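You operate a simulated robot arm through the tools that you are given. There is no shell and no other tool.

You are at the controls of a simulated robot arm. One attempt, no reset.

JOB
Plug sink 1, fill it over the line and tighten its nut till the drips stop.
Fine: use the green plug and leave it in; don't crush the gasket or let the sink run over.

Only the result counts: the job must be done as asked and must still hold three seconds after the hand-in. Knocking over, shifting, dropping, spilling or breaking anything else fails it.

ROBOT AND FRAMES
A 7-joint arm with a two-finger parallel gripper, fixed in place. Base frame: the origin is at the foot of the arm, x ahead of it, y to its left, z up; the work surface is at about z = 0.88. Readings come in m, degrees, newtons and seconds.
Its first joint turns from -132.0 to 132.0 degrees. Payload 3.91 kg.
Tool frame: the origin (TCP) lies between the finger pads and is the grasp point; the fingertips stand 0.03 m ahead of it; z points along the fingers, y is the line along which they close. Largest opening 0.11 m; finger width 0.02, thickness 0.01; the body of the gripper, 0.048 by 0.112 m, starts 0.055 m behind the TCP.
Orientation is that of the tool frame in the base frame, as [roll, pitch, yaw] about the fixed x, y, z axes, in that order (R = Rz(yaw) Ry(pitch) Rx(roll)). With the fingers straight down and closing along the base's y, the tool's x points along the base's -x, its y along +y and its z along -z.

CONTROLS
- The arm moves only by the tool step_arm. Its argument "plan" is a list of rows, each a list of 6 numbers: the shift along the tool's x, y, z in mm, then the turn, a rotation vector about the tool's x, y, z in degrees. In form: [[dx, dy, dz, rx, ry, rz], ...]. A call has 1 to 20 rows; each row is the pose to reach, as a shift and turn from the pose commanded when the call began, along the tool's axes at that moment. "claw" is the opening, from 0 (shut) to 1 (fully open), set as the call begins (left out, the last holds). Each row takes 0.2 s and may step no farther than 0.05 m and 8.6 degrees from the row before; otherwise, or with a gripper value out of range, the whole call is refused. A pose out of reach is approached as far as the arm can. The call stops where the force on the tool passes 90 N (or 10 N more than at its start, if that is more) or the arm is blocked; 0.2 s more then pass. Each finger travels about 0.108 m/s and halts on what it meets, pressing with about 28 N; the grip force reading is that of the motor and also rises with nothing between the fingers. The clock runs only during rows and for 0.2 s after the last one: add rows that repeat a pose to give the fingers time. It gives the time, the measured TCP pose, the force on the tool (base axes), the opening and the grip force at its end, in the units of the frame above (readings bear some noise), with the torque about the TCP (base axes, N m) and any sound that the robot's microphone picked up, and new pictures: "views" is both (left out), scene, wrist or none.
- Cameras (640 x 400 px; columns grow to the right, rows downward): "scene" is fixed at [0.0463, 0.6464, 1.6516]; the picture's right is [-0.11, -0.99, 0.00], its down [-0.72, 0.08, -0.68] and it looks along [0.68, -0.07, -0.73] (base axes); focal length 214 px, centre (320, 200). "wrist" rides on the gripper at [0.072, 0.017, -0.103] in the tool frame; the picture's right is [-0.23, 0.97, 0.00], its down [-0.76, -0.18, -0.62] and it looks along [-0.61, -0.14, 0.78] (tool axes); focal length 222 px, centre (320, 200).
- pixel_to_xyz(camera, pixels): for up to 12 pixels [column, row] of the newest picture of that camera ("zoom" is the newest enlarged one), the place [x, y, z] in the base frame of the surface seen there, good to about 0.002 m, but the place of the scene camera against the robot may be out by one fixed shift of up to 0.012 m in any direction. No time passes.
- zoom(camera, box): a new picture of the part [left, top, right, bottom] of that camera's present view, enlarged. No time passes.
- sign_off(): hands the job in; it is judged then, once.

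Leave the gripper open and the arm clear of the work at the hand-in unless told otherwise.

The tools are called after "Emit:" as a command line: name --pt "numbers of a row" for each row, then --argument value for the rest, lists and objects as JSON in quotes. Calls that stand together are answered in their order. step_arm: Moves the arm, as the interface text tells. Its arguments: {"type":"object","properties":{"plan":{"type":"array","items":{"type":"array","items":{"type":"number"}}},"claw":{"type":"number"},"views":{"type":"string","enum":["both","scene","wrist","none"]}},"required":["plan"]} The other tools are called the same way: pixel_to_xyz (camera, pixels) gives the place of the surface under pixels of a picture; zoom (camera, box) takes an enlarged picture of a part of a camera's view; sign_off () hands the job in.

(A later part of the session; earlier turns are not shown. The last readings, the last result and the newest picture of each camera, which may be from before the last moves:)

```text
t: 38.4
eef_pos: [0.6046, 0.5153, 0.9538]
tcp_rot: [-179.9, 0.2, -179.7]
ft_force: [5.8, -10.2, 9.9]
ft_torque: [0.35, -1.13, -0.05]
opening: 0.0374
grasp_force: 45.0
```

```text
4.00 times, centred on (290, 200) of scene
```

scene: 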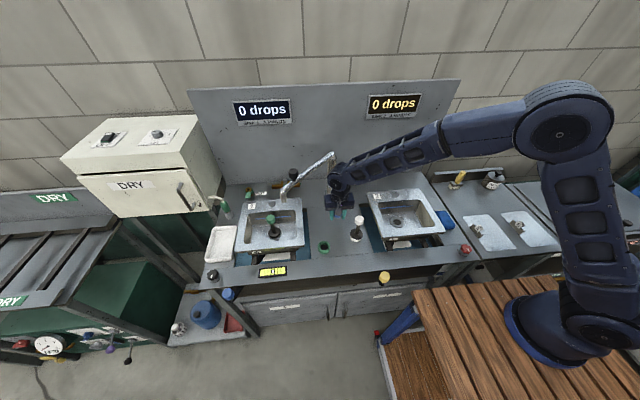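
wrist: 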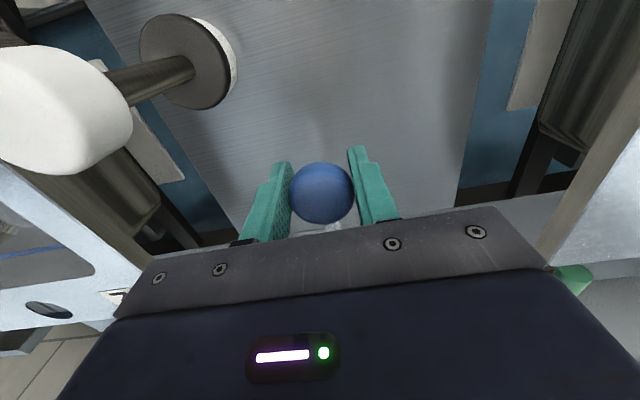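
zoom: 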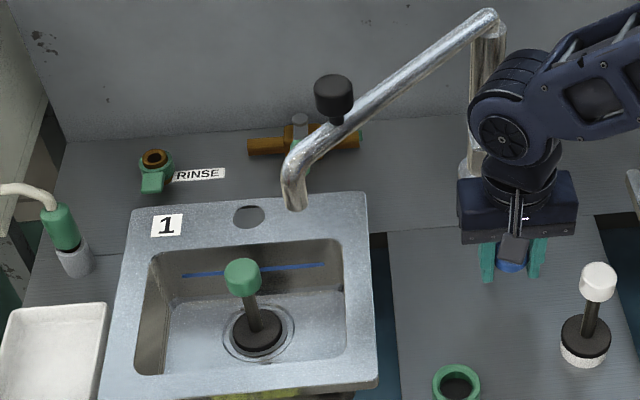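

Still no water at about 7°, so the brass supply valve must be shut. I'll put the tap lever back up to closed for control before opening the supply.

Emit:
step_arm --pt "0 0 -5 0 0 0" --pt "0 0 -10 0 0 0" --pt "0 0 -15 0 0 0" --pt "0 0 -20.5 0 0 0" --pt "0 0 -20.5 0 0 0" --views "wrist"

Emit:
pixel_to_xyz --camera "wrist" --pixels '[[320, 180], [320, 195], [320, 210], [310, 195], [330, 195]]'

```text
t: 39.6
eef_pos: [0.605, 0.5154, 0.9736]
tcp_rot: [-179.8, 0.1, -179.7]
ft_force: [5.4, -12.9, -23.5]
ft_torque: [0.32, 1.0, -0.04]
opening: 0.0374
grasp_force: 45.6
```

wrist: 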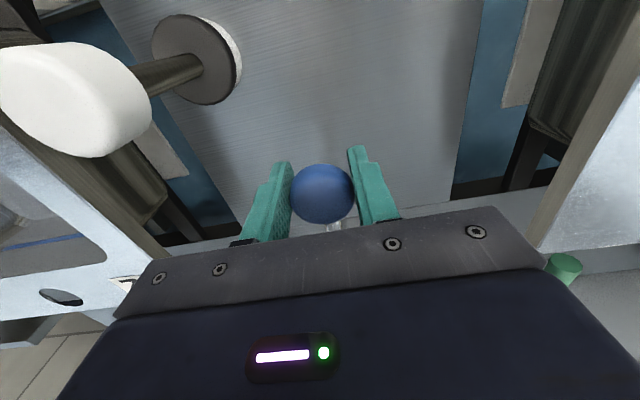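

```text
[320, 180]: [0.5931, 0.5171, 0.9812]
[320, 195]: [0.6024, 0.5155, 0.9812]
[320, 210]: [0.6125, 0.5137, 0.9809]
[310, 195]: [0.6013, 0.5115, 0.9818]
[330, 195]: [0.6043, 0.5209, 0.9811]
```

The tap is back at its closed stop (0.981). I'll measure the brass valve and its handle from the scene view.

Emit:
pixel_to_xyz --camera "scene" --pixels '[[285, 179.5], [285, 182], [285, 185], [285, 187], [285, 190], [285, 192.4], [283, 188], [287, 188], [273, 186], [299, 184.5], [280, 186], [290, 185]]'

Emit:
zoom --camera "scene" --box '[268, 172, 302, 198]'

Emit:
step_arm --pt "0 0 3 0 0 0" --pt "0 0 3 0 0 0" --pt "0 0 -40 0 0 0" --pt "0 0 -85 0 0 0" --pt "0 0 -130 0 0 0" --pt "0 0 -175 0 0 0" --pt "0 0 -220 0 0 0" --pt "0 0 -265 0 0 0" --pt "0 0 -265 0 0 0" --claw 0.8

```text
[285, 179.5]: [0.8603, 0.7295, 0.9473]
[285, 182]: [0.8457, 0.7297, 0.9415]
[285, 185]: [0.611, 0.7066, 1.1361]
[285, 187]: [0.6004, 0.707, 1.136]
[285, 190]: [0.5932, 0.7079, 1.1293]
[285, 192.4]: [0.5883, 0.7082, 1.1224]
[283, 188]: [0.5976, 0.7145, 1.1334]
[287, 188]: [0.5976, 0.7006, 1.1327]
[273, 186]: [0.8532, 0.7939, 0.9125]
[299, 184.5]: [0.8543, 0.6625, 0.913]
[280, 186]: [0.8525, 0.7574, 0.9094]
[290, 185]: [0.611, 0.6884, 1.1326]
```

```text
15.38 times, centred on (285, 185) of scene
```

zoom: 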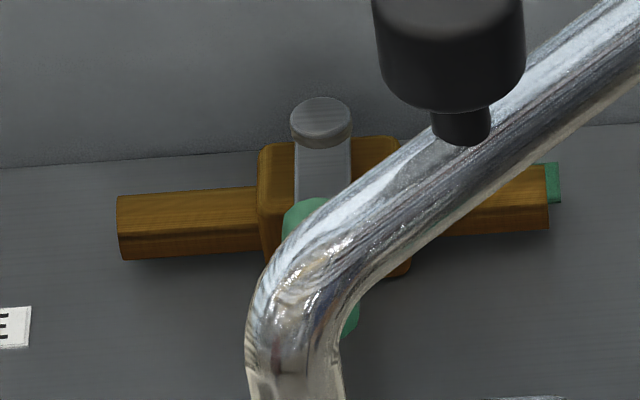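

```text
t: 41.6
eef_pos: [0.6042, 0.519, 1.2382]
tcp_rot: [-179.9, 0.1, -179.8]
ft_force: [-0.1, 0.3, -0.9]
ft_torque: [-0.02, 0.03, 0.03]
opening: 0.088
grasp_force: 0.2
```

scene: 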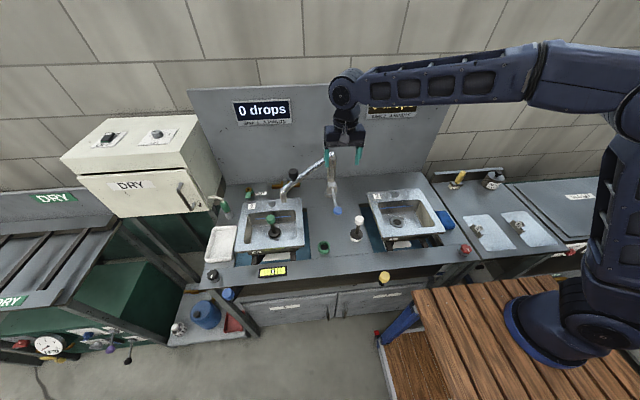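
wrist: 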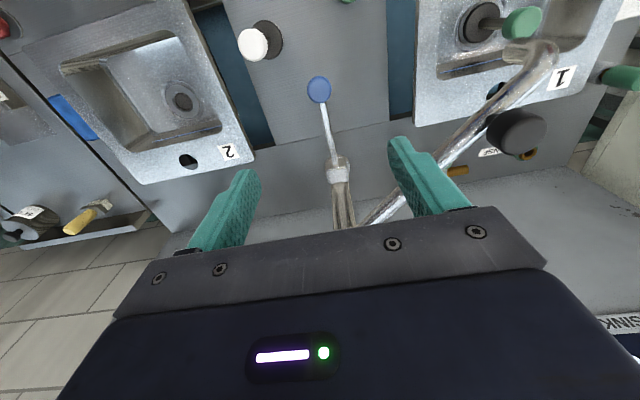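

The valve handle is at radius ≈1.09 m, so I need a tilted tool, and the spout would be in the way. With the tap shut, I'll swing the spout temporarily back toward the centre. First I'll cage its knob again at (0.647, 0.679).

Emit:
step_arm --pt "-15 45 0 0 0 0" --pt "-30 90 0 0 0 0" --pt "-43 130 0 0 0 0" --pt "-43 160 0 0 0 0" --pt "-43 160 40 0 0 0" --pt "-43 160 76 0 0 0" --pt "-43 160 76 0 0 0" --claw 0.8 --views "wrist"

Emit:
step_arm --pt "0 0 0 0 0 0" --pt "0 0 0 0 0 0" --pt "22.3 -24.5 0 0 0 0" --pt "41.3 -48.9 0 0 0 0" --pt "56.8 -75.7 0 0 0 0" --pt "68.4 -104.4 0 0 0 0" --pt "75.9 -134.5 0 0 0 0" --pt "79.2 -165.3 0 0 0 0" --pt "78.1 -196.2 0 0 0 0" --pt "72.7 -226.7 0 0 0 0" --claw 0.4

```text
t: 43.2
eef_pos: [0.6453, 0.6774, 1.1642]
tcp_rot: [-179.9, 0.3, -179.7]
ft_force: [-0.5, 0.1, 0.4]
ft_torque: [-0.01, -0.04, 0.02]
opening: 0.088
grasp_force: 0.1
```

wrist: 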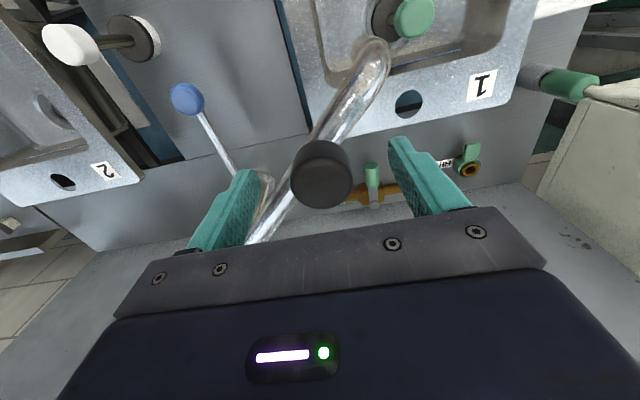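

```text
t: 45.4
eef_pos: [0.5747, 0.4496, 1.1647]
tcp_rot: [-179.9, 0.2, -179.8]
ft_force: [-0.1, -0.7, -0.9]
ft_torque: [0.0, 0.01, 0.0]
opening: 0.0441
grasp_force: 0.1
```

scene: 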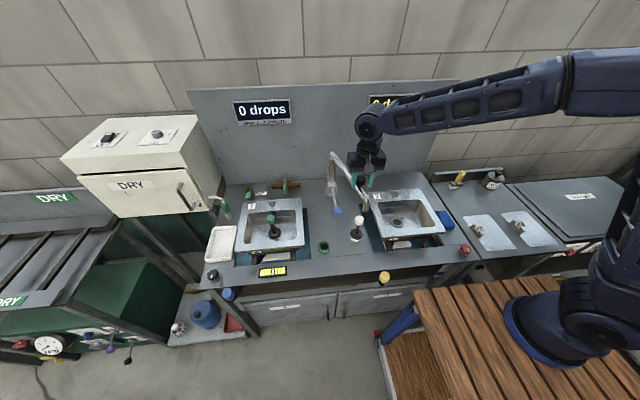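
wrist: 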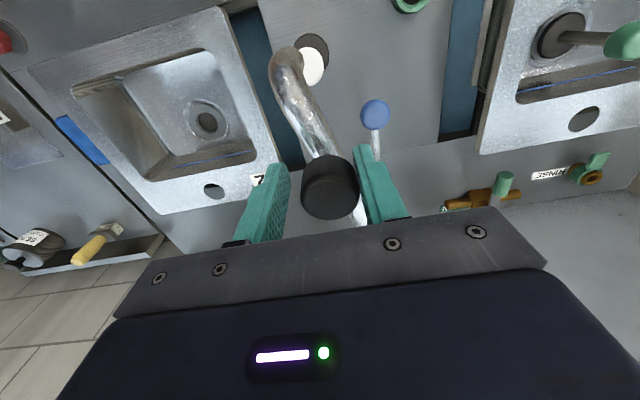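

The spout is parked at the centre. Now I'll rise and move to where I can view the valve straight on.

Emit:
step_arm --pt "0 3 0 0 0 0" --pt "0 3 -40 0 0 0" --pt "0 3 -75 0 0 0" --pt "0 45 -75 0 0 0" --pt "-10 90 -75 0 0 0" --pt "-20 135 -65 0 0 0" --pt "-30 180 -50 0 0 0" --pt "-40 215 -20 0 0 0" --pt "-50 225 20 0 0 0" --pt "-50 225 20 0 0 0" --claw 0.8

Emit:
zoom --camera "wrist" --box '[280, 100, 480, 220]'

```text
t: 47.6
eef_pos: [0.624, 0.6746, 1.1436]
tcp_rot: [-179.9, 0.2, -179.8]
ft_force: [0.3, 0.1, 0.6]
ft_torque: [-0.02, 0.03, 0.03]
opening: 0.0879
grasp_force: 0.0
```

scene: 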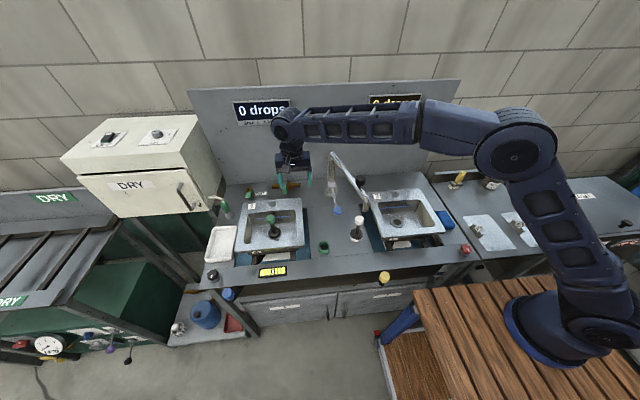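
wrist: 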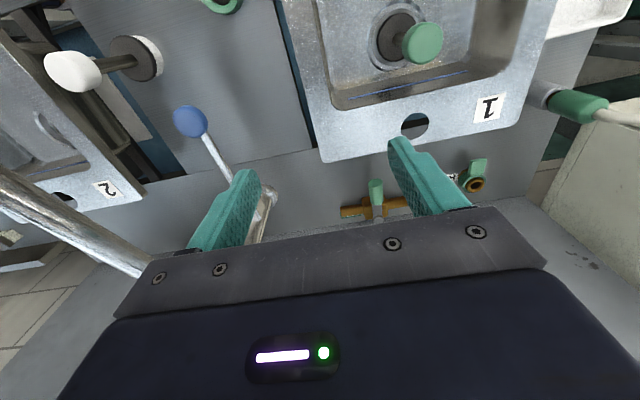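

```text
3.20 times, centred on (380, 160) of wrist
```

zoom: 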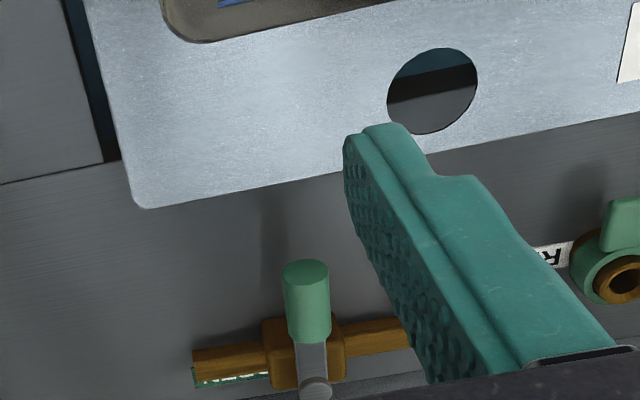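

I can see the handle grip at (375,185), the arm, and the pin at (378,218). I'll measure.

Emit:
pixel_to_xyz --camera "wrist" --pixels '[[375, 182], [375, 188], [376, 194], [377, 200], [377, 208], [378, 217], [378, 220], [369, 192], [382, 192], [345, 212], [395, 207], [360, 211]]'

Emit:
pixel_to_xyz --camera "scene" --pixels '[[285, 185], [285, 187], [285, 190], [285, 192.2], [282.8, 188], [287, 188], [285, 180]]'

Emit:
zoom --camera "scene" --box '[262, 170, 308, 200]'

```text
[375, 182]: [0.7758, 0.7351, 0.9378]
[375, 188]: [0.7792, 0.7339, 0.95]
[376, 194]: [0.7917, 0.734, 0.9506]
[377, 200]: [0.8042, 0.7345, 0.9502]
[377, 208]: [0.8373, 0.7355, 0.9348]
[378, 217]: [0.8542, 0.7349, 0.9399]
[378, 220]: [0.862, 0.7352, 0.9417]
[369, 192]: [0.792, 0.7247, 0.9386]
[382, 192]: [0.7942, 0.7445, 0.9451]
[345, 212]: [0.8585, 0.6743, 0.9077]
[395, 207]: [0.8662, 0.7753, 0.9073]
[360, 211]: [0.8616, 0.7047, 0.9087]
```

```text
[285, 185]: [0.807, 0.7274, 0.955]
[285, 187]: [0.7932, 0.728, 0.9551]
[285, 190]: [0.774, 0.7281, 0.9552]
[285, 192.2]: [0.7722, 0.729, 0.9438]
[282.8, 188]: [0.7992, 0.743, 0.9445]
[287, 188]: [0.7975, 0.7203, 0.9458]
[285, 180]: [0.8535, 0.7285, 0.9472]
```

```text
13.33 times, centred on (285, 185) of scene
```

zoom: 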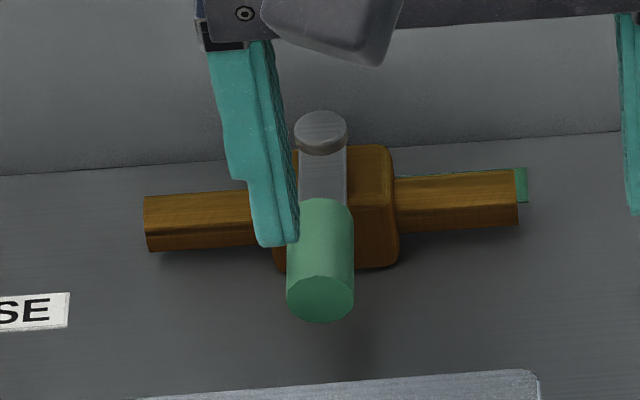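

The handle grip spans x≈0.776–0.83 at y≈0.7345, z≈0.938, pivoting at (0.862, 0.735). It should swing toward −y, to the OPEN label. I'll close the fingers, yaw the tool 30° toward the reach direction, then tilt outward.

Emit:
step_arm --pt "0 0 0 0 0 -7.5" --pt "0 0 0 0 0 -15" --pt "0 0 0 0 0 -22.5" --pt "0 0 0 0 0 -30" --pt "0 0 0 0 0 -30" --claw 0 --views "none"

Emit:
step_arm --pt "-20 0 0 0 -6 0" --pt "-50 0 10 0 -12 0" --pt "-80 0 20 0 -18 0" --pt "-110 0 40 0 -24 0" --pt "-140 0 55 0 -30 0" --pt "-140 0 55 0 -30 0"

```text
t: 48.8
eef_pos: [0.6223, 0.6751, 1.1418]
tcp_rot: [-179.8, 0.2, -149.7]
ft_force: [0.3, -0.4, 0.6]
ft_torque: [0.02, 0.04, -0.03]
opening: 0.0
grasp_force: 28.0
```

```text
t: 50.2
eef_pos: [0.7452, 0.744, 1.0897]
tcp_rot: [-179.8, 30.2, -149.6]
ft_force: [-0.7, 0.2, -0.6]
ft_torque: [0.02, 0.0, 0.0]
opening: 0.0
grasp_force: 27.5
```

scene: 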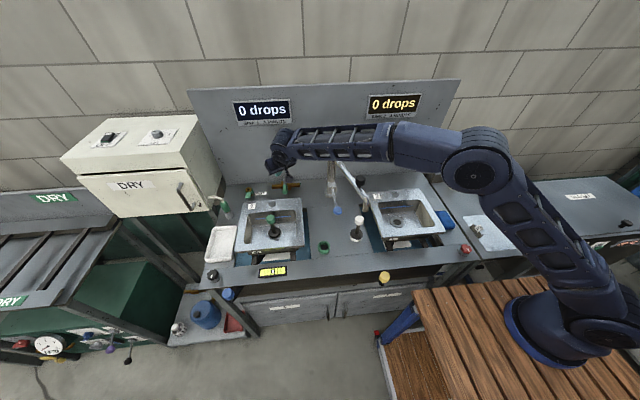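
wrist: 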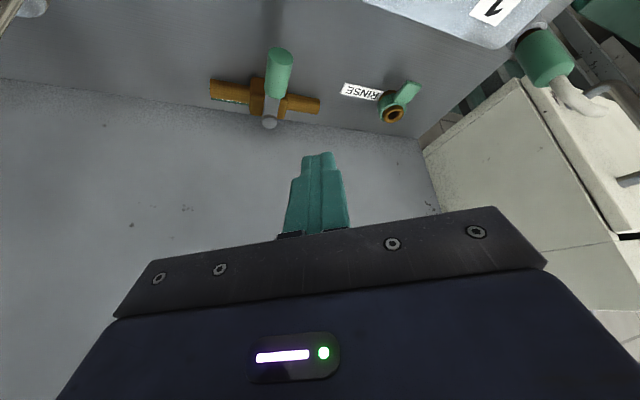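

The tilted pose is reachable. I'll check clearance between the forearm and the faucet.

Emit:
zoom --camera "scene" --box '[250, 110, 430, 220]'

Emit:
pixel_to_xyz --camera "scene" --pixels '[[300, 145], [320, 148], [340, 150], [360, 150], [380, 150], [350, 140], [345, 160], [352, 178], [332, 170], [360, 158]]'

Emit:
pixel_to_xyz --camera "wrist" --pixels '[[278, 52], [277, 62], [276, 75], [275, 90], [272, 108], [270, 122], [225, 90], [305, 103], [268, 70], [288, 70]]'

```text
3.56 times, centred on (340, 165) of scene
```

zoom: 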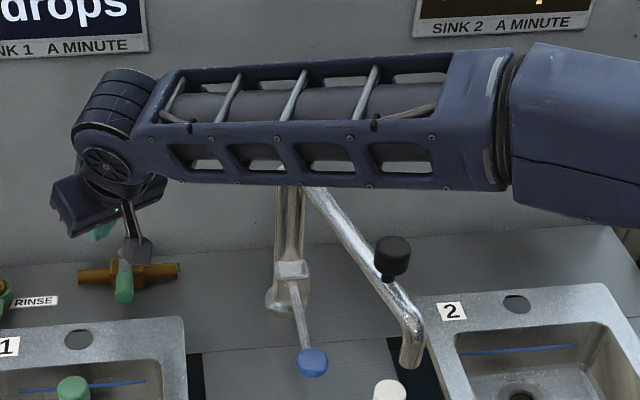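

```text
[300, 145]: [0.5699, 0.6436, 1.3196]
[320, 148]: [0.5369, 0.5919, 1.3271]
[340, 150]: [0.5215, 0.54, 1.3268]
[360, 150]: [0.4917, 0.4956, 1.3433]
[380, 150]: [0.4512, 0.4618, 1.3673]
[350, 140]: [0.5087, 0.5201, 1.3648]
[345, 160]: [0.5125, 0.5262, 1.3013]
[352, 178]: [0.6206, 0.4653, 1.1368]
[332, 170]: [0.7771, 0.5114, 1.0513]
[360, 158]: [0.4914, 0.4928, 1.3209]
```

```text
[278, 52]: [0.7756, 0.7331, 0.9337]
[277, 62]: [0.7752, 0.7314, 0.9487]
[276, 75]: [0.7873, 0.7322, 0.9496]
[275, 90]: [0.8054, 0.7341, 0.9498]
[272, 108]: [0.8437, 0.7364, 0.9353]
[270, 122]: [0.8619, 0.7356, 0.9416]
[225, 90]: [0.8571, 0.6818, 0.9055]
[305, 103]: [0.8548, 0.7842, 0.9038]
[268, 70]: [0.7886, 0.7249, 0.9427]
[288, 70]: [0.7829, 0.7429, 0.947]
```

The forearm clears the faucet by a good margin. I'll position the closed fingertips on the +y side of the handle: over first, then down partway.

Emit:
step_arm --pt "-27 0 15.5 0 0 0" --pt "-5 0 53 0 0 0" --pt "17 0 91 0 0 0" --pt "17 0 91 0 0 0"

Emit:
zoom --camera "scene" --box '[262, 160, 308, 200]'

```text
t: 51.2
eef_pos: [0.7728, 0.762, 1.0019]
tcp_rot: [-179.7, 30.1, -149.5]
ft_force: [0.8, -0.6, -0.1]
ft_torque: [-0.02, 0.02, 0.0]
opening: 0.0
grasp_force: 28.1
```

scene: 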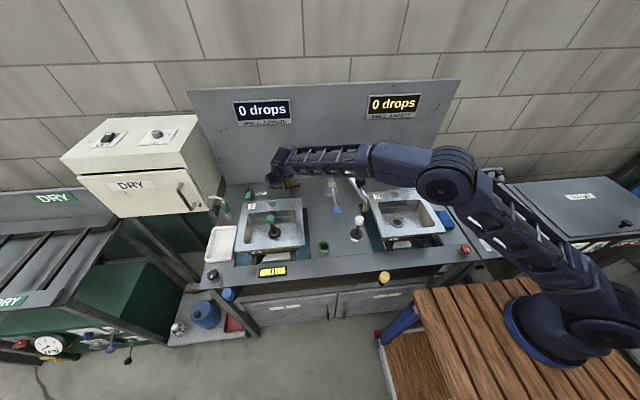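
wrist: 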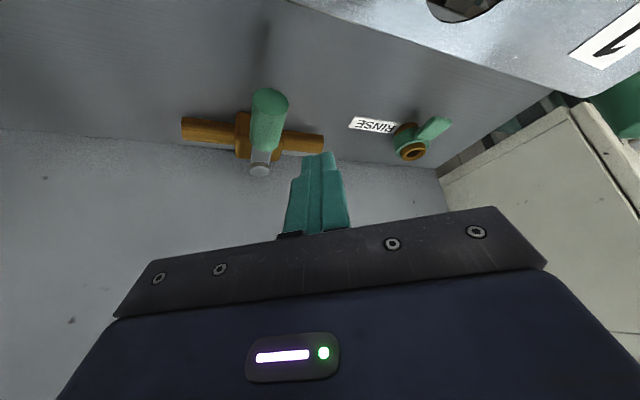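

```text
10.00 times, centred on (285, 180) of scene
```

zoom: 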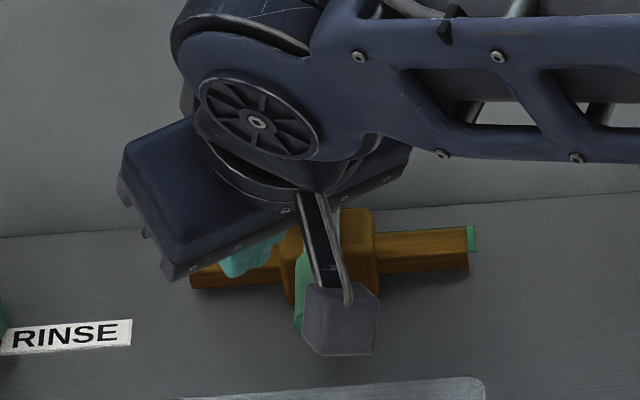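

I'll check the camera housing's height before going lower.

Emit:
pixel_to_xyz --camera "scene" --pixels '[[287, 190], [288, 194], [289, 196.5], [280, 186]]'

Emit:
pixel_to_xyz --camera "wrist" --pixels '[[270, 100], [268, 92], [265, 120], [260, 168], [318, 160], [255, 105], [285, 105]]'

```text
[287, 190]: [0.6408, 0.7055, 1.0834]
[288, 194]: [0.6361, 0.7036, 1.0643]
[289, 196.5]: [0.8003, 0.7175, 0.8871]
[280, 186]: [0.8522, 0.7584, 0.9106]
```

```text
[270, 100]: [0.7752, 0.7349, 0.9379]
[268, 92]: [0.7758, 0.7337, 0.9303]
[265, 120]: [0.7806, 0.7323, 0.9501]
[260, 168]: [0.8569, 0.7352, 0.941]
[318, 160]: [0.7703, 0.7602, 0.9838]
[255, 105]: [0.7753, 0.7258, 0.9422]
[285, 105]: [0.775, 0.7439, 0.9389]
```

The housing is about 8 cm above the rim, so there's room. I'll lower 45 mm beside the handle.

Emit:
step_arm --pt "11.2 0 19.5 0 0 0" --pt "22.5 0 39 0 0 0" --pt "22.5 0 39 0 0 0"

Emit:
zoom --camera "wrist" --box '[200, 80, 380, 240]'

```text
t: 52.0
eef_pos: [0.7712, 0.7601, 0.9566]
tcp_rot: [-179.9, 30.1, -149.6]
ft_force: [-0.6, 0.3, -0.6]
ft_torque: [0.0, 0.0, 0.0]
opening: 0.0002
grasp_force: 27.9
```

scene: 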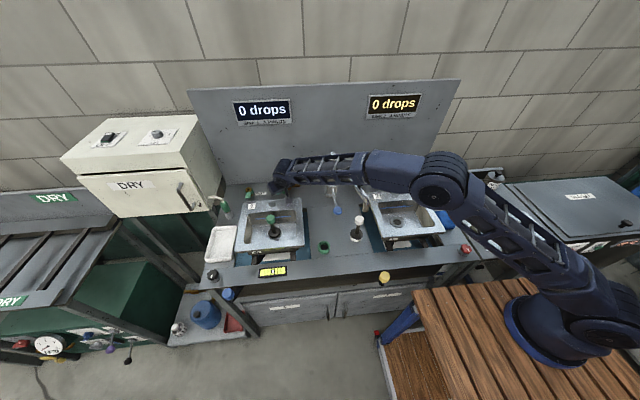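
wrist: 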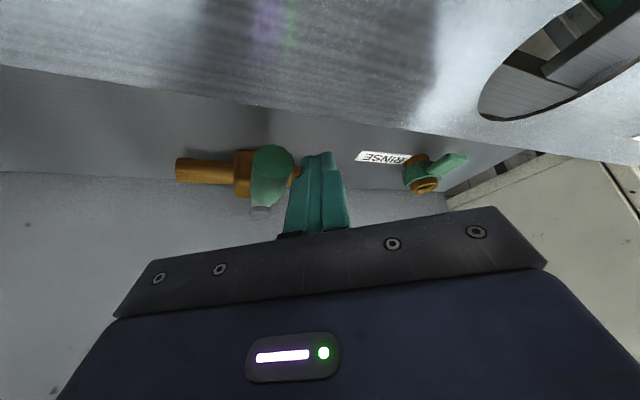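

```text
2.50 times, centred on (290, 160) of wrist
```

zoom: 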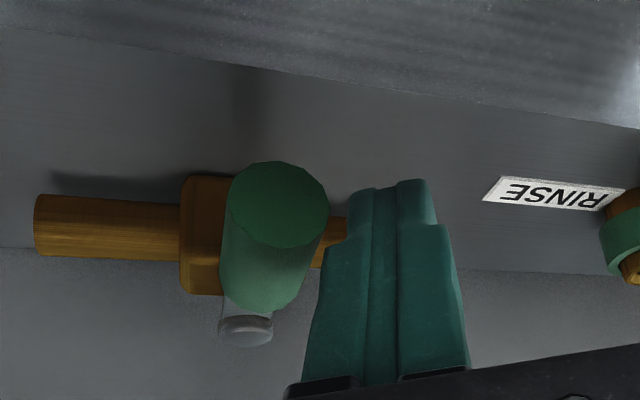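

The finger is beside the handle on its +y side. I'll push along the arc in stages.

Emit:
step_arm --pt "6.4 -11.8 -3.7 0 0 0" --pt "12.8 -23.7 -7.4 0 0 0" --pt "20.6 -42.4 -12 0 0 0" --pt "20.6 -42.4 -12 0 0 0"

Emit:
zoom --camera "wrist" --box '[200, 80, 380, 240]'

```text
t: 53.0
eef_pos: [0.7735, 0.7108, 0.9564]
tcp_rot: [-179.9, 30.1, -149.7]
ft_force: [-0.5, 0.8, -0.4]
ft_torque: [0.0, 0.01, 0.01]
opening: 0.0002
grasp_force: 27.9
```

scene: 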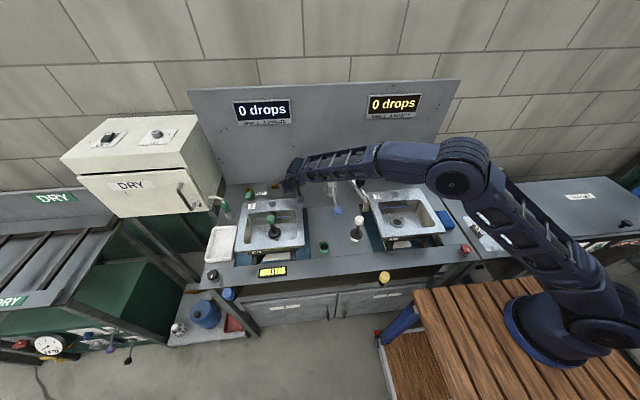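
wrist: 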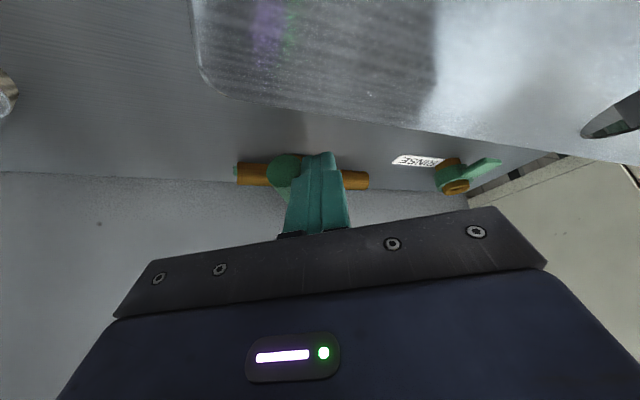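

```text
2.50 times, centred on (290, 160) of wrist
```

zoom: 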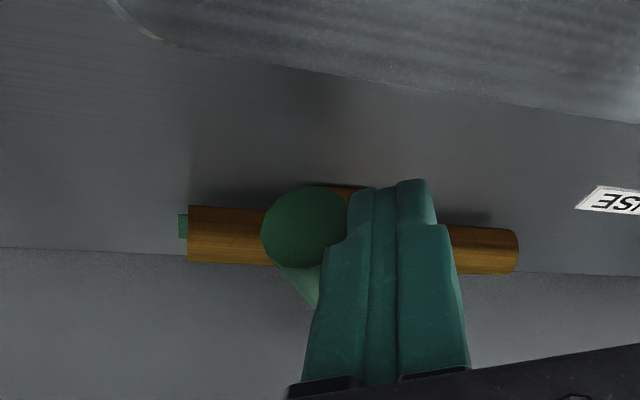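

The handle is turning easily. I'll carry on to fully open.

Emit:
step_arm --pt "3.3 -20.1 -1.8 0 0 0" --pt "1.9 -40.8 -1.1 0 0 0" --pt "-3.8 -60.2 2.3 0 0 0" --pt "-10 -71 5.5 0 0 0" --pt "-10 -71 5.5 0 0 0"

Emit:
zoom --camera "wrist" --box '[200, 80, 380, 240]'

```text
t: 54.2
eef_pos: [0.8186, 0.656, 0.9584]
tcp_rot: [-179.8, 30.1, -149.6]
ft_force: [-0.6, -0.6, -1.4]
ft_torque: [-0.04, 0.02, -0.03]
opening: 0.0
grasp_force: 28.2
```

scene: 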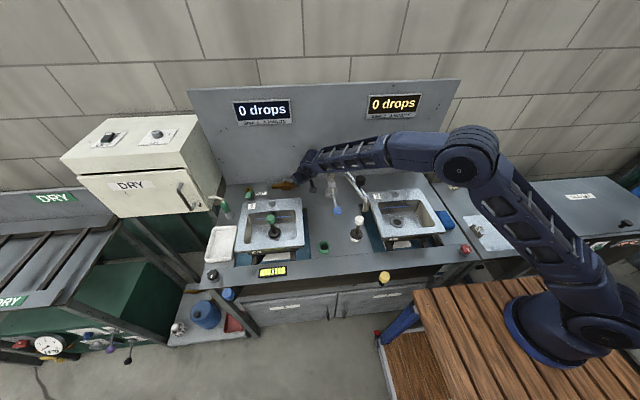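
wrist: 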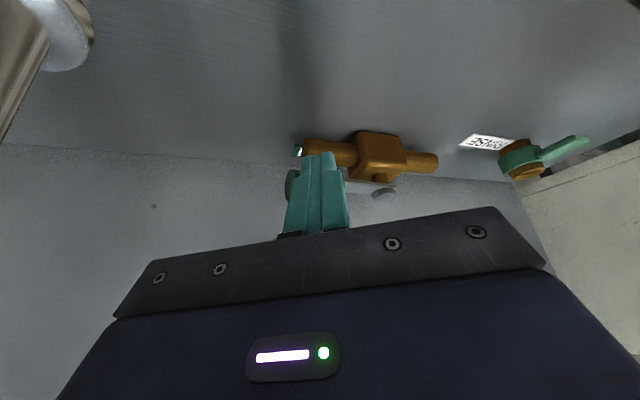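

```text
2.50 times, centred on (290, 160) of wrist
```

zoom: 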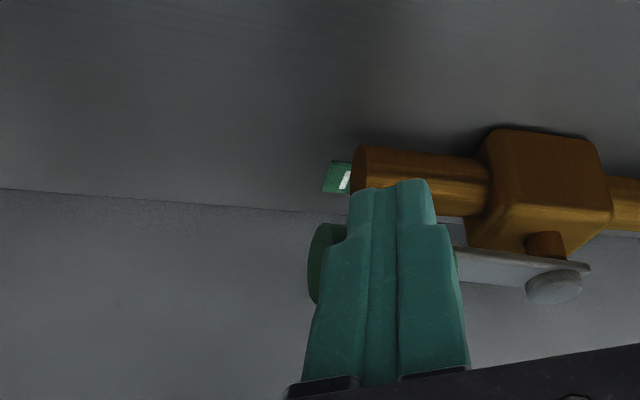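

The handle looks almost parallel to the pipe. I'll nudge a few more mm in +x until I feel the stop.

Emit:
step_arm --pt "-3 -2 1.7 0 0 0" --pt "-6 -4 3.5 0 0 0" --pt "-6 -4 3.5 0 0 0" --views "none"

```text
t: 55.0
eef_pos: [0.8266, 0.6561, 0.9568]
tcp_rot: [-179.8, 30.1, -149.6]
ft_force: [-0.2, 0.0, 0.6]
ft_torque: [0.02, 0.02, -0.01]
opening: 0.0001
grasp_force: 27.9
```

Emit:
step_arm --pt "-3 -2 1.7 0 0 0" --pt "-6 -4 3.5 0 0 0" --pt "-6 -4 3.5 0 0 0" --views "wrist"

Emit:
zoom --camera "wrist" --box '[200, 80, 440, 240]'

```text
t: 55.8
eef_pos: [0.831, 0.6558, 0.9575]
tcp_rot: [-179.9, 30.1, -149.5]
ft_force: [-49.3, -20.3, 1.3]
ft_torque: [-0.46, 1.0, -0.31]
opening: 0.0
grasp_force: 28.0
```

wrist: 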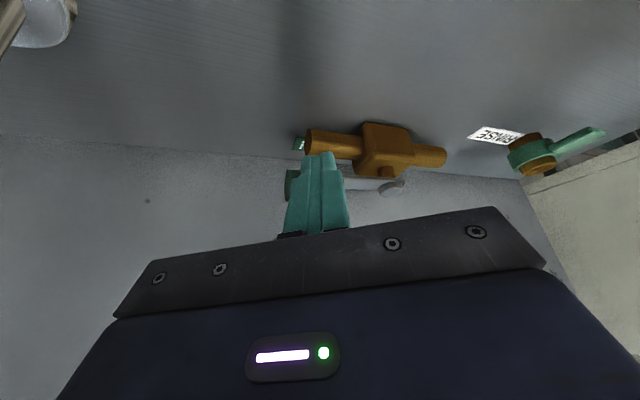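

```text
2.50 times, centred on (320, 160) of wrist
```

zoom: 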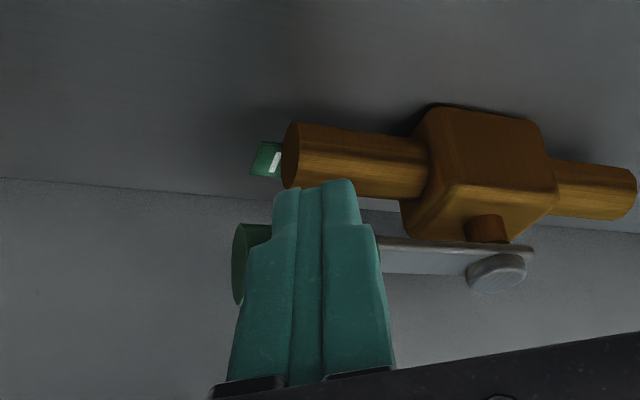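

Hard stop reached, with the handle aligned along the pipe over OPEN. I'll back off, rise and retreat.

Emit:
step_arm --pt "8 5 -4 0 0 0" --pt "15 10 -9 0 0 0" --pt "-7.5 10 -48 0 0 0" --pt "-30 10 -87 0 0 0" --pt "-40 10 -110 0 0 0" --pt "-10 15 -125 0 0 0" --pt "25 20 -145 0 0 0" --pt "60 25 -165 0 0 0" --pt "60 25 -165 0 0 0"

Emit:
zoom --camera "scene" --box '[230, 150, 350, 250]'

```text
t: 57.8
eef_pos: [0.7046, 0.6086, 1.0691]
tcp_rot: [-179.8, 30.0, -149.7]
ft_force: [0.6, -0.5, 0.2]
ft_torque: [0.0, 0.05, 0.02]
opening: 0.0
grasp_force: 28.0
```

scene: 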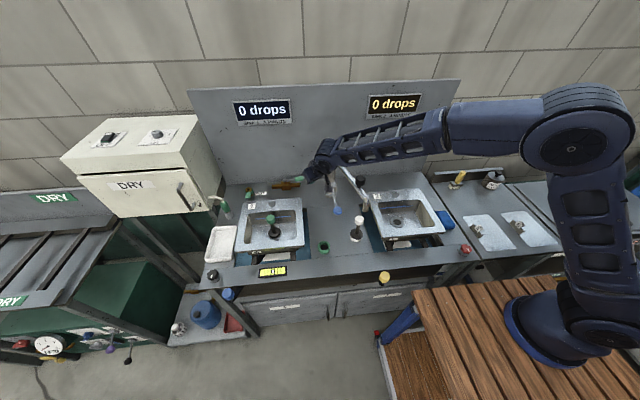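
wrist: 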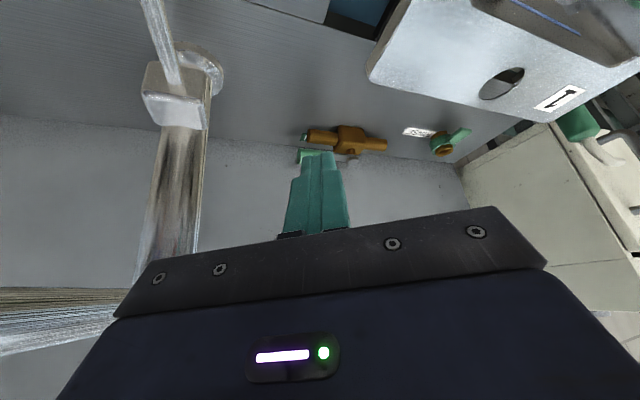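

```text
4.00 times, centred on (290, 200) of scene
```

zoom: 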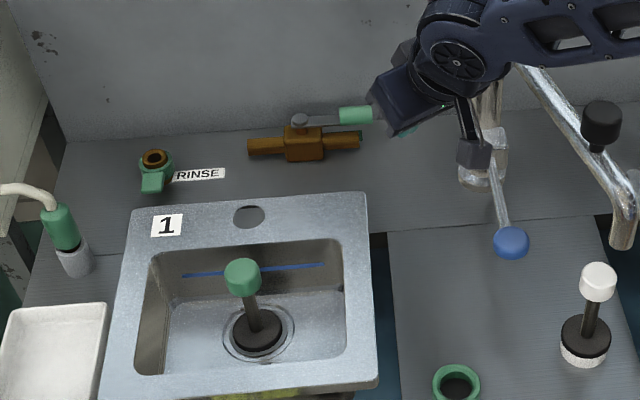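

The valve is open and no water is running, since the tap is closed. I'll un-tilt the tool while rising, then undo the yaw.

Emit:
step_arm --pt "-12 0 -21 0 6 0" --pt "-24 0 -42 0 12 0" --pt "-36 0 -63 0 18 0" --pt "-48 0 -84 0 24 0" --pt "-60 0 -104 0 30 0" --pt "-60 0 -104 0 30 0" --views "none"

Emit:
step_arm --pt "0 0 0 0 0 7.5" --pt "0 0 0 0 0 15" --pt "0 0 0 0 0 22.5" --pt "0 0 0 0 0 30" --pt "0 0 0 0 0 30" --claw 0.8

```text
t: 59.2
eef_pos: [0.7047, 0.6091, 1.1902]
tcp_rot: [-179.8, 0.0, -149.7]
ft_force: [-0.1, 0.1, 0.3]
ft_torque: [-0.01, 0.02, 0.0]
opening: 0.0002
grasp_force: 28.1
```

```text
t: 60.4
eef_pos: [0.7057, 0.6104, 1.1905]
tcp_rot: [-180.0, 0.2, -179.8]
ft_force: [-0.2, -0.8, 1.2]
ft_torque: [0.0, 0.02, -0.01]
opening: 0.0879
grasp_force: 0.1
```

scene: 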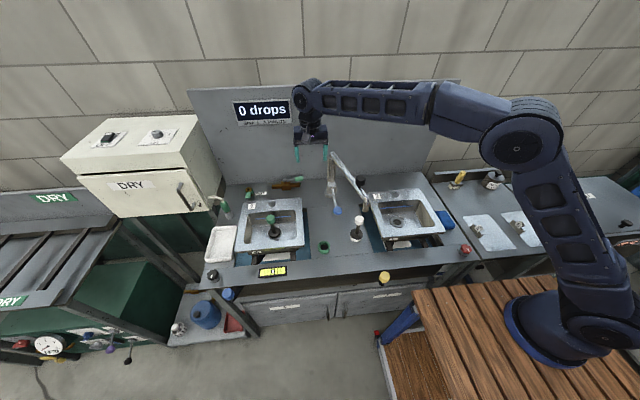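
wrist: 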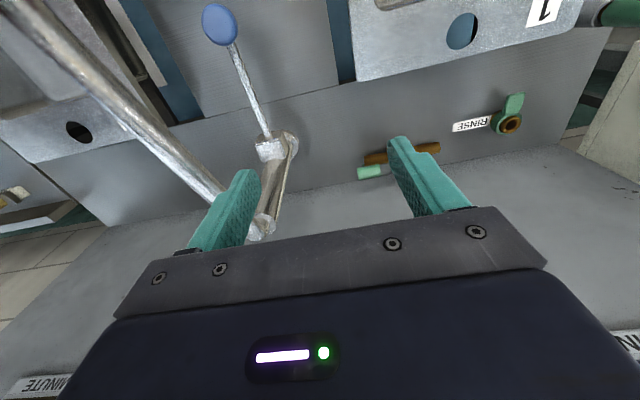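

Now I'll go back to the spout knob, last at about (0.575, 0.453), and swing the spout over sink 1 again.

Emit:
step_arm --pt "5 0 -30 0 0 0" --pt "25 -25 -60 0 0 0" --pt "55 -60 -60 0 0 0" --pt "85 -95 -60 0 0 0" --pt "110 -130 -60 0 0 0" --pt "131 -157 -50 0 0 0" --pt "131 -157 -50 0 0 0" --claw 0.8 --views "wrist"

Emit:
pixel_to_xyz --camera "wrist" --pixels '[[320, 130], [320, 140], [320, 150], [310, 140], [330, 140], [300, 140], [340, 140]]'

```text
t: 62.0
eef_pos: [0.5741, 0.4534, 1.2384]
tcp_rot: [-179.9, 0.2, -179.6]
ft_force: [0.1, -0.2, -0.9]
ft_torque: [0.03, 0.03, 0.03]
opening: 0.0881
grasp_force: 0.0
```

wrist: 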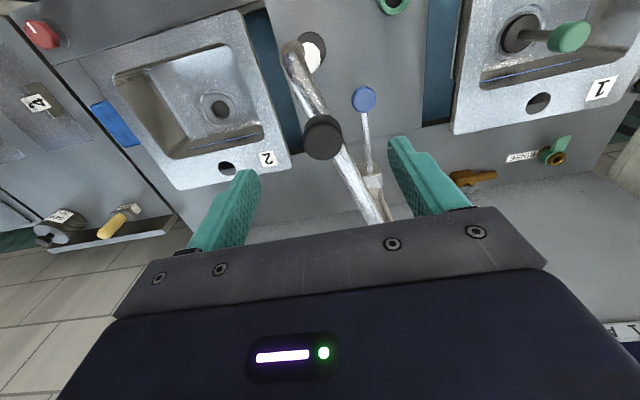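

```text
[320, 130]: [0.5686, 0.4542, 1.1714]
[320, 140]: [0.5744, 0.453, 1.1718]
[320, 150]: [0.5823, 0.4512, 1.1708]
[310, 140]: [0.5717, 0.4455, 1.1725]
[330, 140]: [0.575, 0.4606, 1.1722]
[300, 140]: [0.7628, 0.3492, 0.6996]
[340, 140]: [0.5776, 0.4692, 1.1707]
```

The knob is centred between the fingers. I'll go down, cage it, and swing to 140° again.

Emit:
step_arm --pt "0 0 40 0 0 0" --pt "0 0 75 0 0 0" --pt "0 0 75 0 0 0" --claw 0.8 --views "none"

Emit:
step_arm --pt "0 0 0 0 0 0" --pt "0 0 0 0 0 0" --pt "4.9 35.4 0 0 0 0" --pt "6 66.3 0 0 0 0" --pt "2.7 97.1 0 0 0 0" --pt "-4.8 127.2 0 0 0 0" --pt "-16.4 155.9 0 0 0 0" --pt "-31.9 182.7 0 0 0 0" --pt "-50.9 207.1 0 0 0 0" --pt "-73.2 228.7 0 0 0 0" --pt "-73.2 228.7 0 0 0 0" --claw 0.4

Emit:
zoom --camera "scene" --box '[230, 150, 350, 250]'

```text
t: 62.8
eef_pos: [0.5752, 0.4523, 1.1639]
tcp_rot: [-179.8, 0.2, -179.7]
ft_force: [-0.5, 0.0, -1.6]
ft_torque: [0.0, 0.0, -0.03]
opening: 0.0878
grasp_force: 0.0
```

```text
t: 65.2
eef_pos: [0.6449, 0.6828, 1.1642]
tcp_rot: [-179.9, 0.2, -179.6]
ft_force: [-0.7, -0.1, 0.2]
ft_torque: [0.03, -0.03, 0.02]
opening: 0.0438
grasp_force: 0.1
```

scene: 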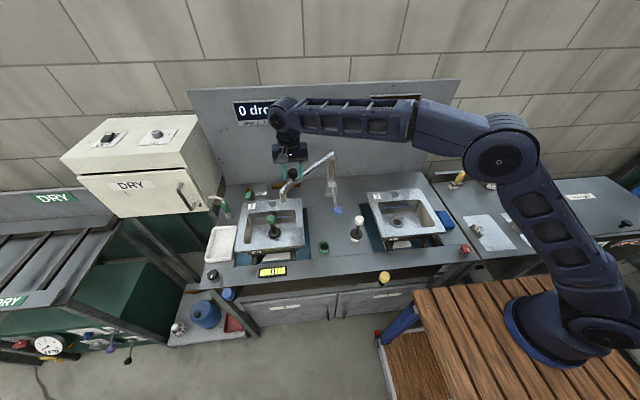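
wrist: 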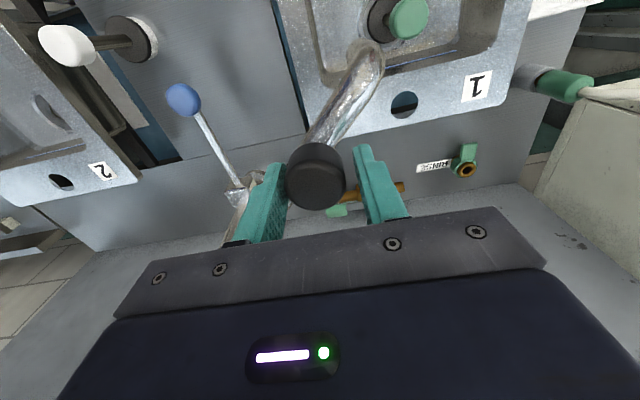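

```text
4.00 times, centred on (290, 200) of scene
```

zoom: 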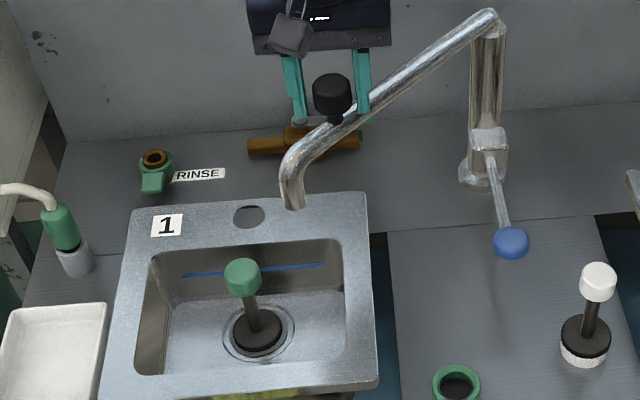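

The spout is back over the basin. Now I'll open, rise and return to the tap knob at (0.605, 0.516).

Emit:
step_arm --pt "0 -3 0 0 0 0" --pt "0 -3 -40 0 0 0" --pt "0 -3 -80 0 0 0" --pt "20 -45 -80 0 0 0" --pt "40 -90 -80 0 0 0" --pt "40 -135 -80 0 0 0" --pt "40 -167 -60 0 0 0" --pt "40 -167 -20 0 0 0" --pt "40 -167 25 0 0 0" --pt "40 -167 70 0 0 0" --pt "40 -167 115 0 0 0" --pt "40 -167 155 0 0 0" --pt "40 -167 191 0 0 0" --pt "40 -167 191 0 0 0" --claw 0.7 --views "wrist"

```text
t: 68.2
eef_pos: [0.6074, 0.5146, 0.9733]
tcp_rot: [-180.0, 0.2, -179.7]
ft_force: [-0.5, -0.7, -0.1]
ft_torque: [0.01, -0.04, -0.01]
opening: 0.0774
grasp_force: 0.1
```

wrist: 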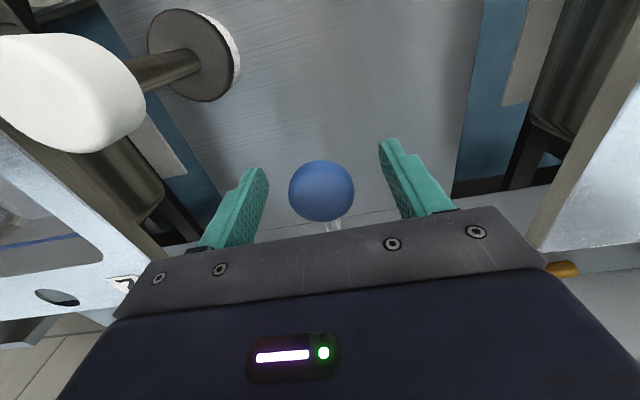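

Centred on the knob. I'll close, then press down 6 mm and watch for water.

Emit:
step_arm --pt "0 0.5 0 0 0 0" --pt "0 0.5 0 0 0 0" --pt "0 0.5 0 0 0 0" --claw 0.15 --views "none"

Emit:
step_arm --pt "0 0 3 0 0 0" --pt "0 0 6 0 0 0" --pt "0 0 6 0 0 0" --views "scene"

Emit:
zoom --camera "scene" --box '[230, 150, 350, 250]'

```text
t: 69.0
eef_pos: [0.6066, 0.5154, 0.9728]
tcp_rot: [-179.9, 0.2, -179.7]
ft_force: [-0.4, -0.8, -2.5]
ft_torque: [0.38, 0.07, -0.01]
opening: 0.0372
grasp_force: 44.8
```

```text
t: 69.8
eef_pos: [0.6074, 0.5142, 0.9683]
tcp_rot: [180.0, 0.2, -179.6]
ft_force: [-4.8, 1.4, 10.5]
ft_torque: [0.43, -1.35, -0.07]
opening: 0.0373
grasp_force: 44.4
```

scene: 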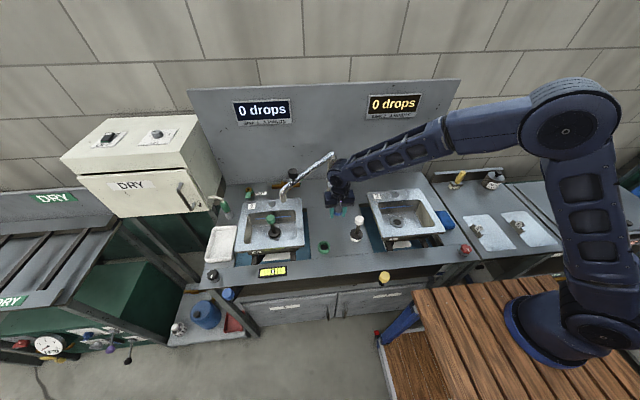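

```text
4.00 times, centred on (290, 200) of scene
```

zoom: 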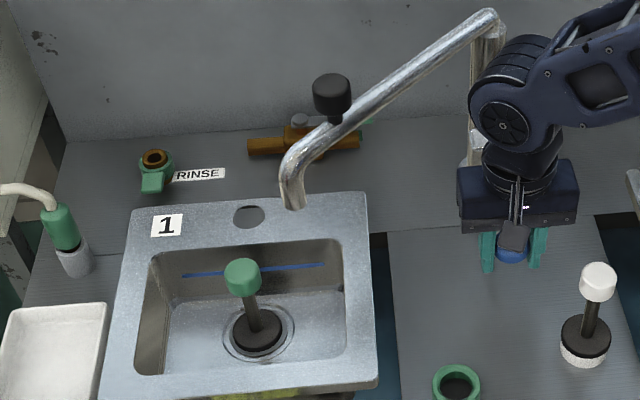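

No water yet. I'll press 6 mm more and look again.

Emit:
step_arm --pt "0 0 3 0 0 0" --pt "0 0 6 0 0 0" --pt "0 0 6 0 0 0" --views "scene"

Emit:
zoom --camera "scene" --box '[230, 150, 350, 250]'

```text
t: 70.6
eef_pos: [0.6081, 0.5147, 0.9615]
tcp_rot: [-179.9, 0.1, -179.8]
ft_force: [-6.8, -0.7, 7.8]
ft_torque: [0.4, -0.91, -0.03]
opening: 0.0373
grasp_force: 45.3
```

scene: 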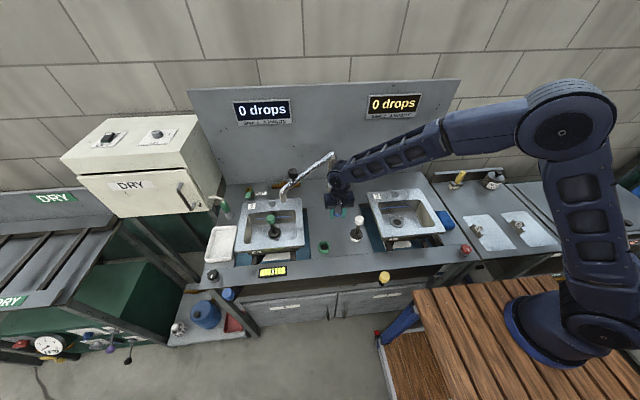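

```text
4.00 times, centred on (290, 200) of scene
```

zoom: 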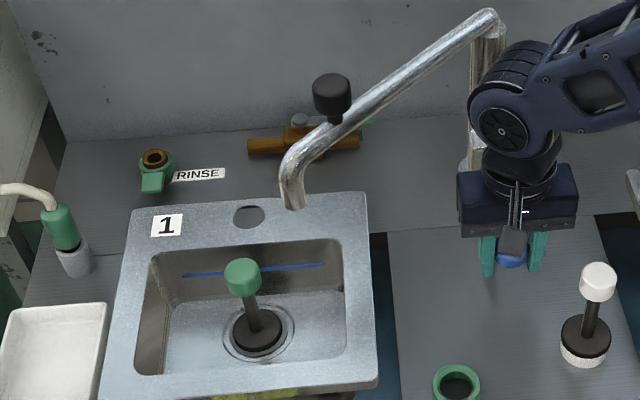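

Still dry. I'll keep pressing in 6 mm steps and check each one.

Emit:
step_arm --pt "0 0 3 0 0 0" --pt "0 0 7 0 0 0" --pt "0 0 7 0 0 0" --views "scene"

Emit:
zoom --camera "scene" --box '[230, 150, 350, 250]'

Emit:
step_arm --pt "0 0 3 0 0 0" --pt "0 0 6 0 0 0" --pt "0 0 6 0 0 0" --views "scene"

Emit:
zoom --camera "scene" --box '[230, 150, 350, 250]'

```text
t: 71.4
eef_pos: [0.6071, 0.514, 0.9543]
tcp_rot: [180.0, 0.0, -179.7]
ft_force: [-5.2, 4.5, 9.7]
ft_torque: [0.37, -1.23, 0.03]
opening: 0.0373
grasp_force: 44.9
```

scene: 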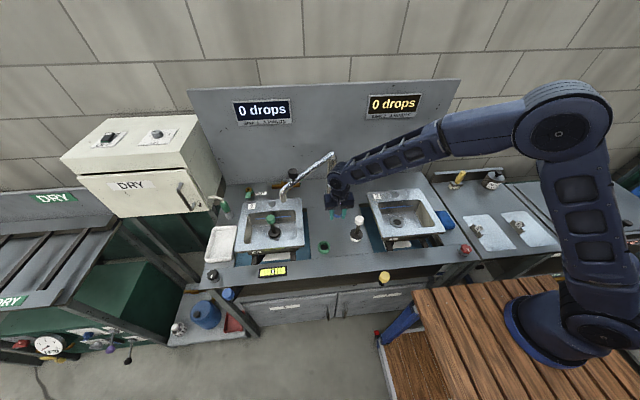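

```text
4.00 times, centred on (290, 200) of scene
```

zoom: 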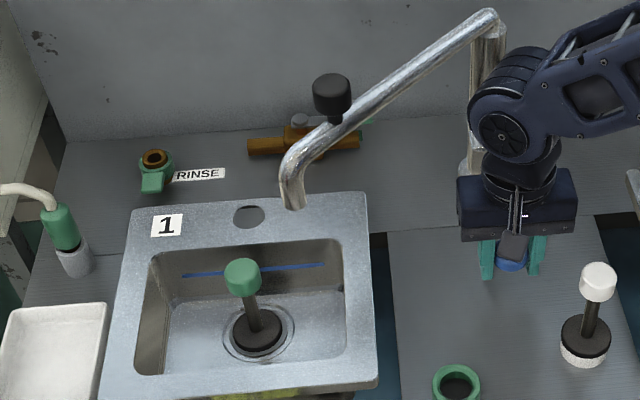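

```text
t: 72.2
eef_pos: [0.6071, 0.5149, 0.9479]
tcp_rot: [-179.9, 0.2, -179.8]
ft_force: [-1.1, 10.4, 11.2]
ft_torque: [0.3, -1.34, 0.07]
opening: 0.0377
grasp_force: 45.0
```

scene: 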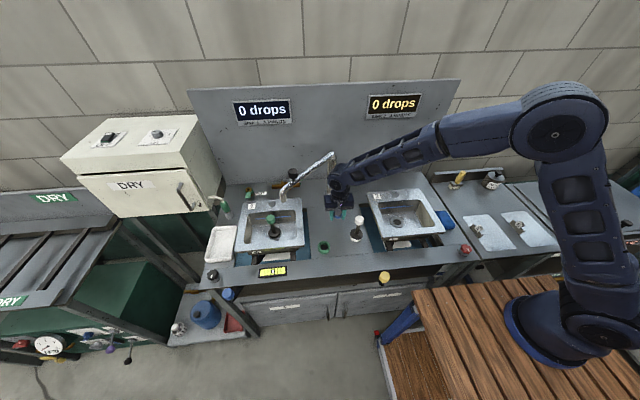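

```text
4.00 times, centred on (290, 200) of scene
```

zoom: 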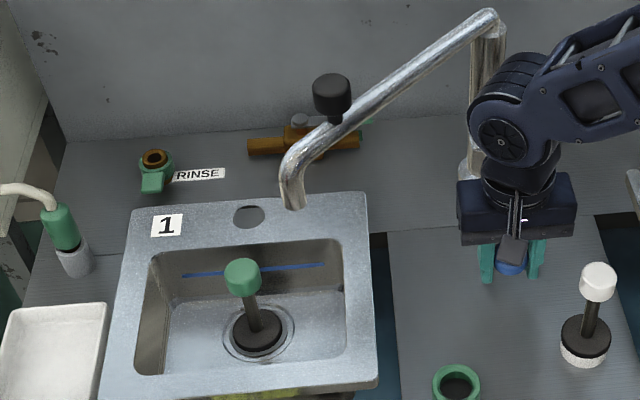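

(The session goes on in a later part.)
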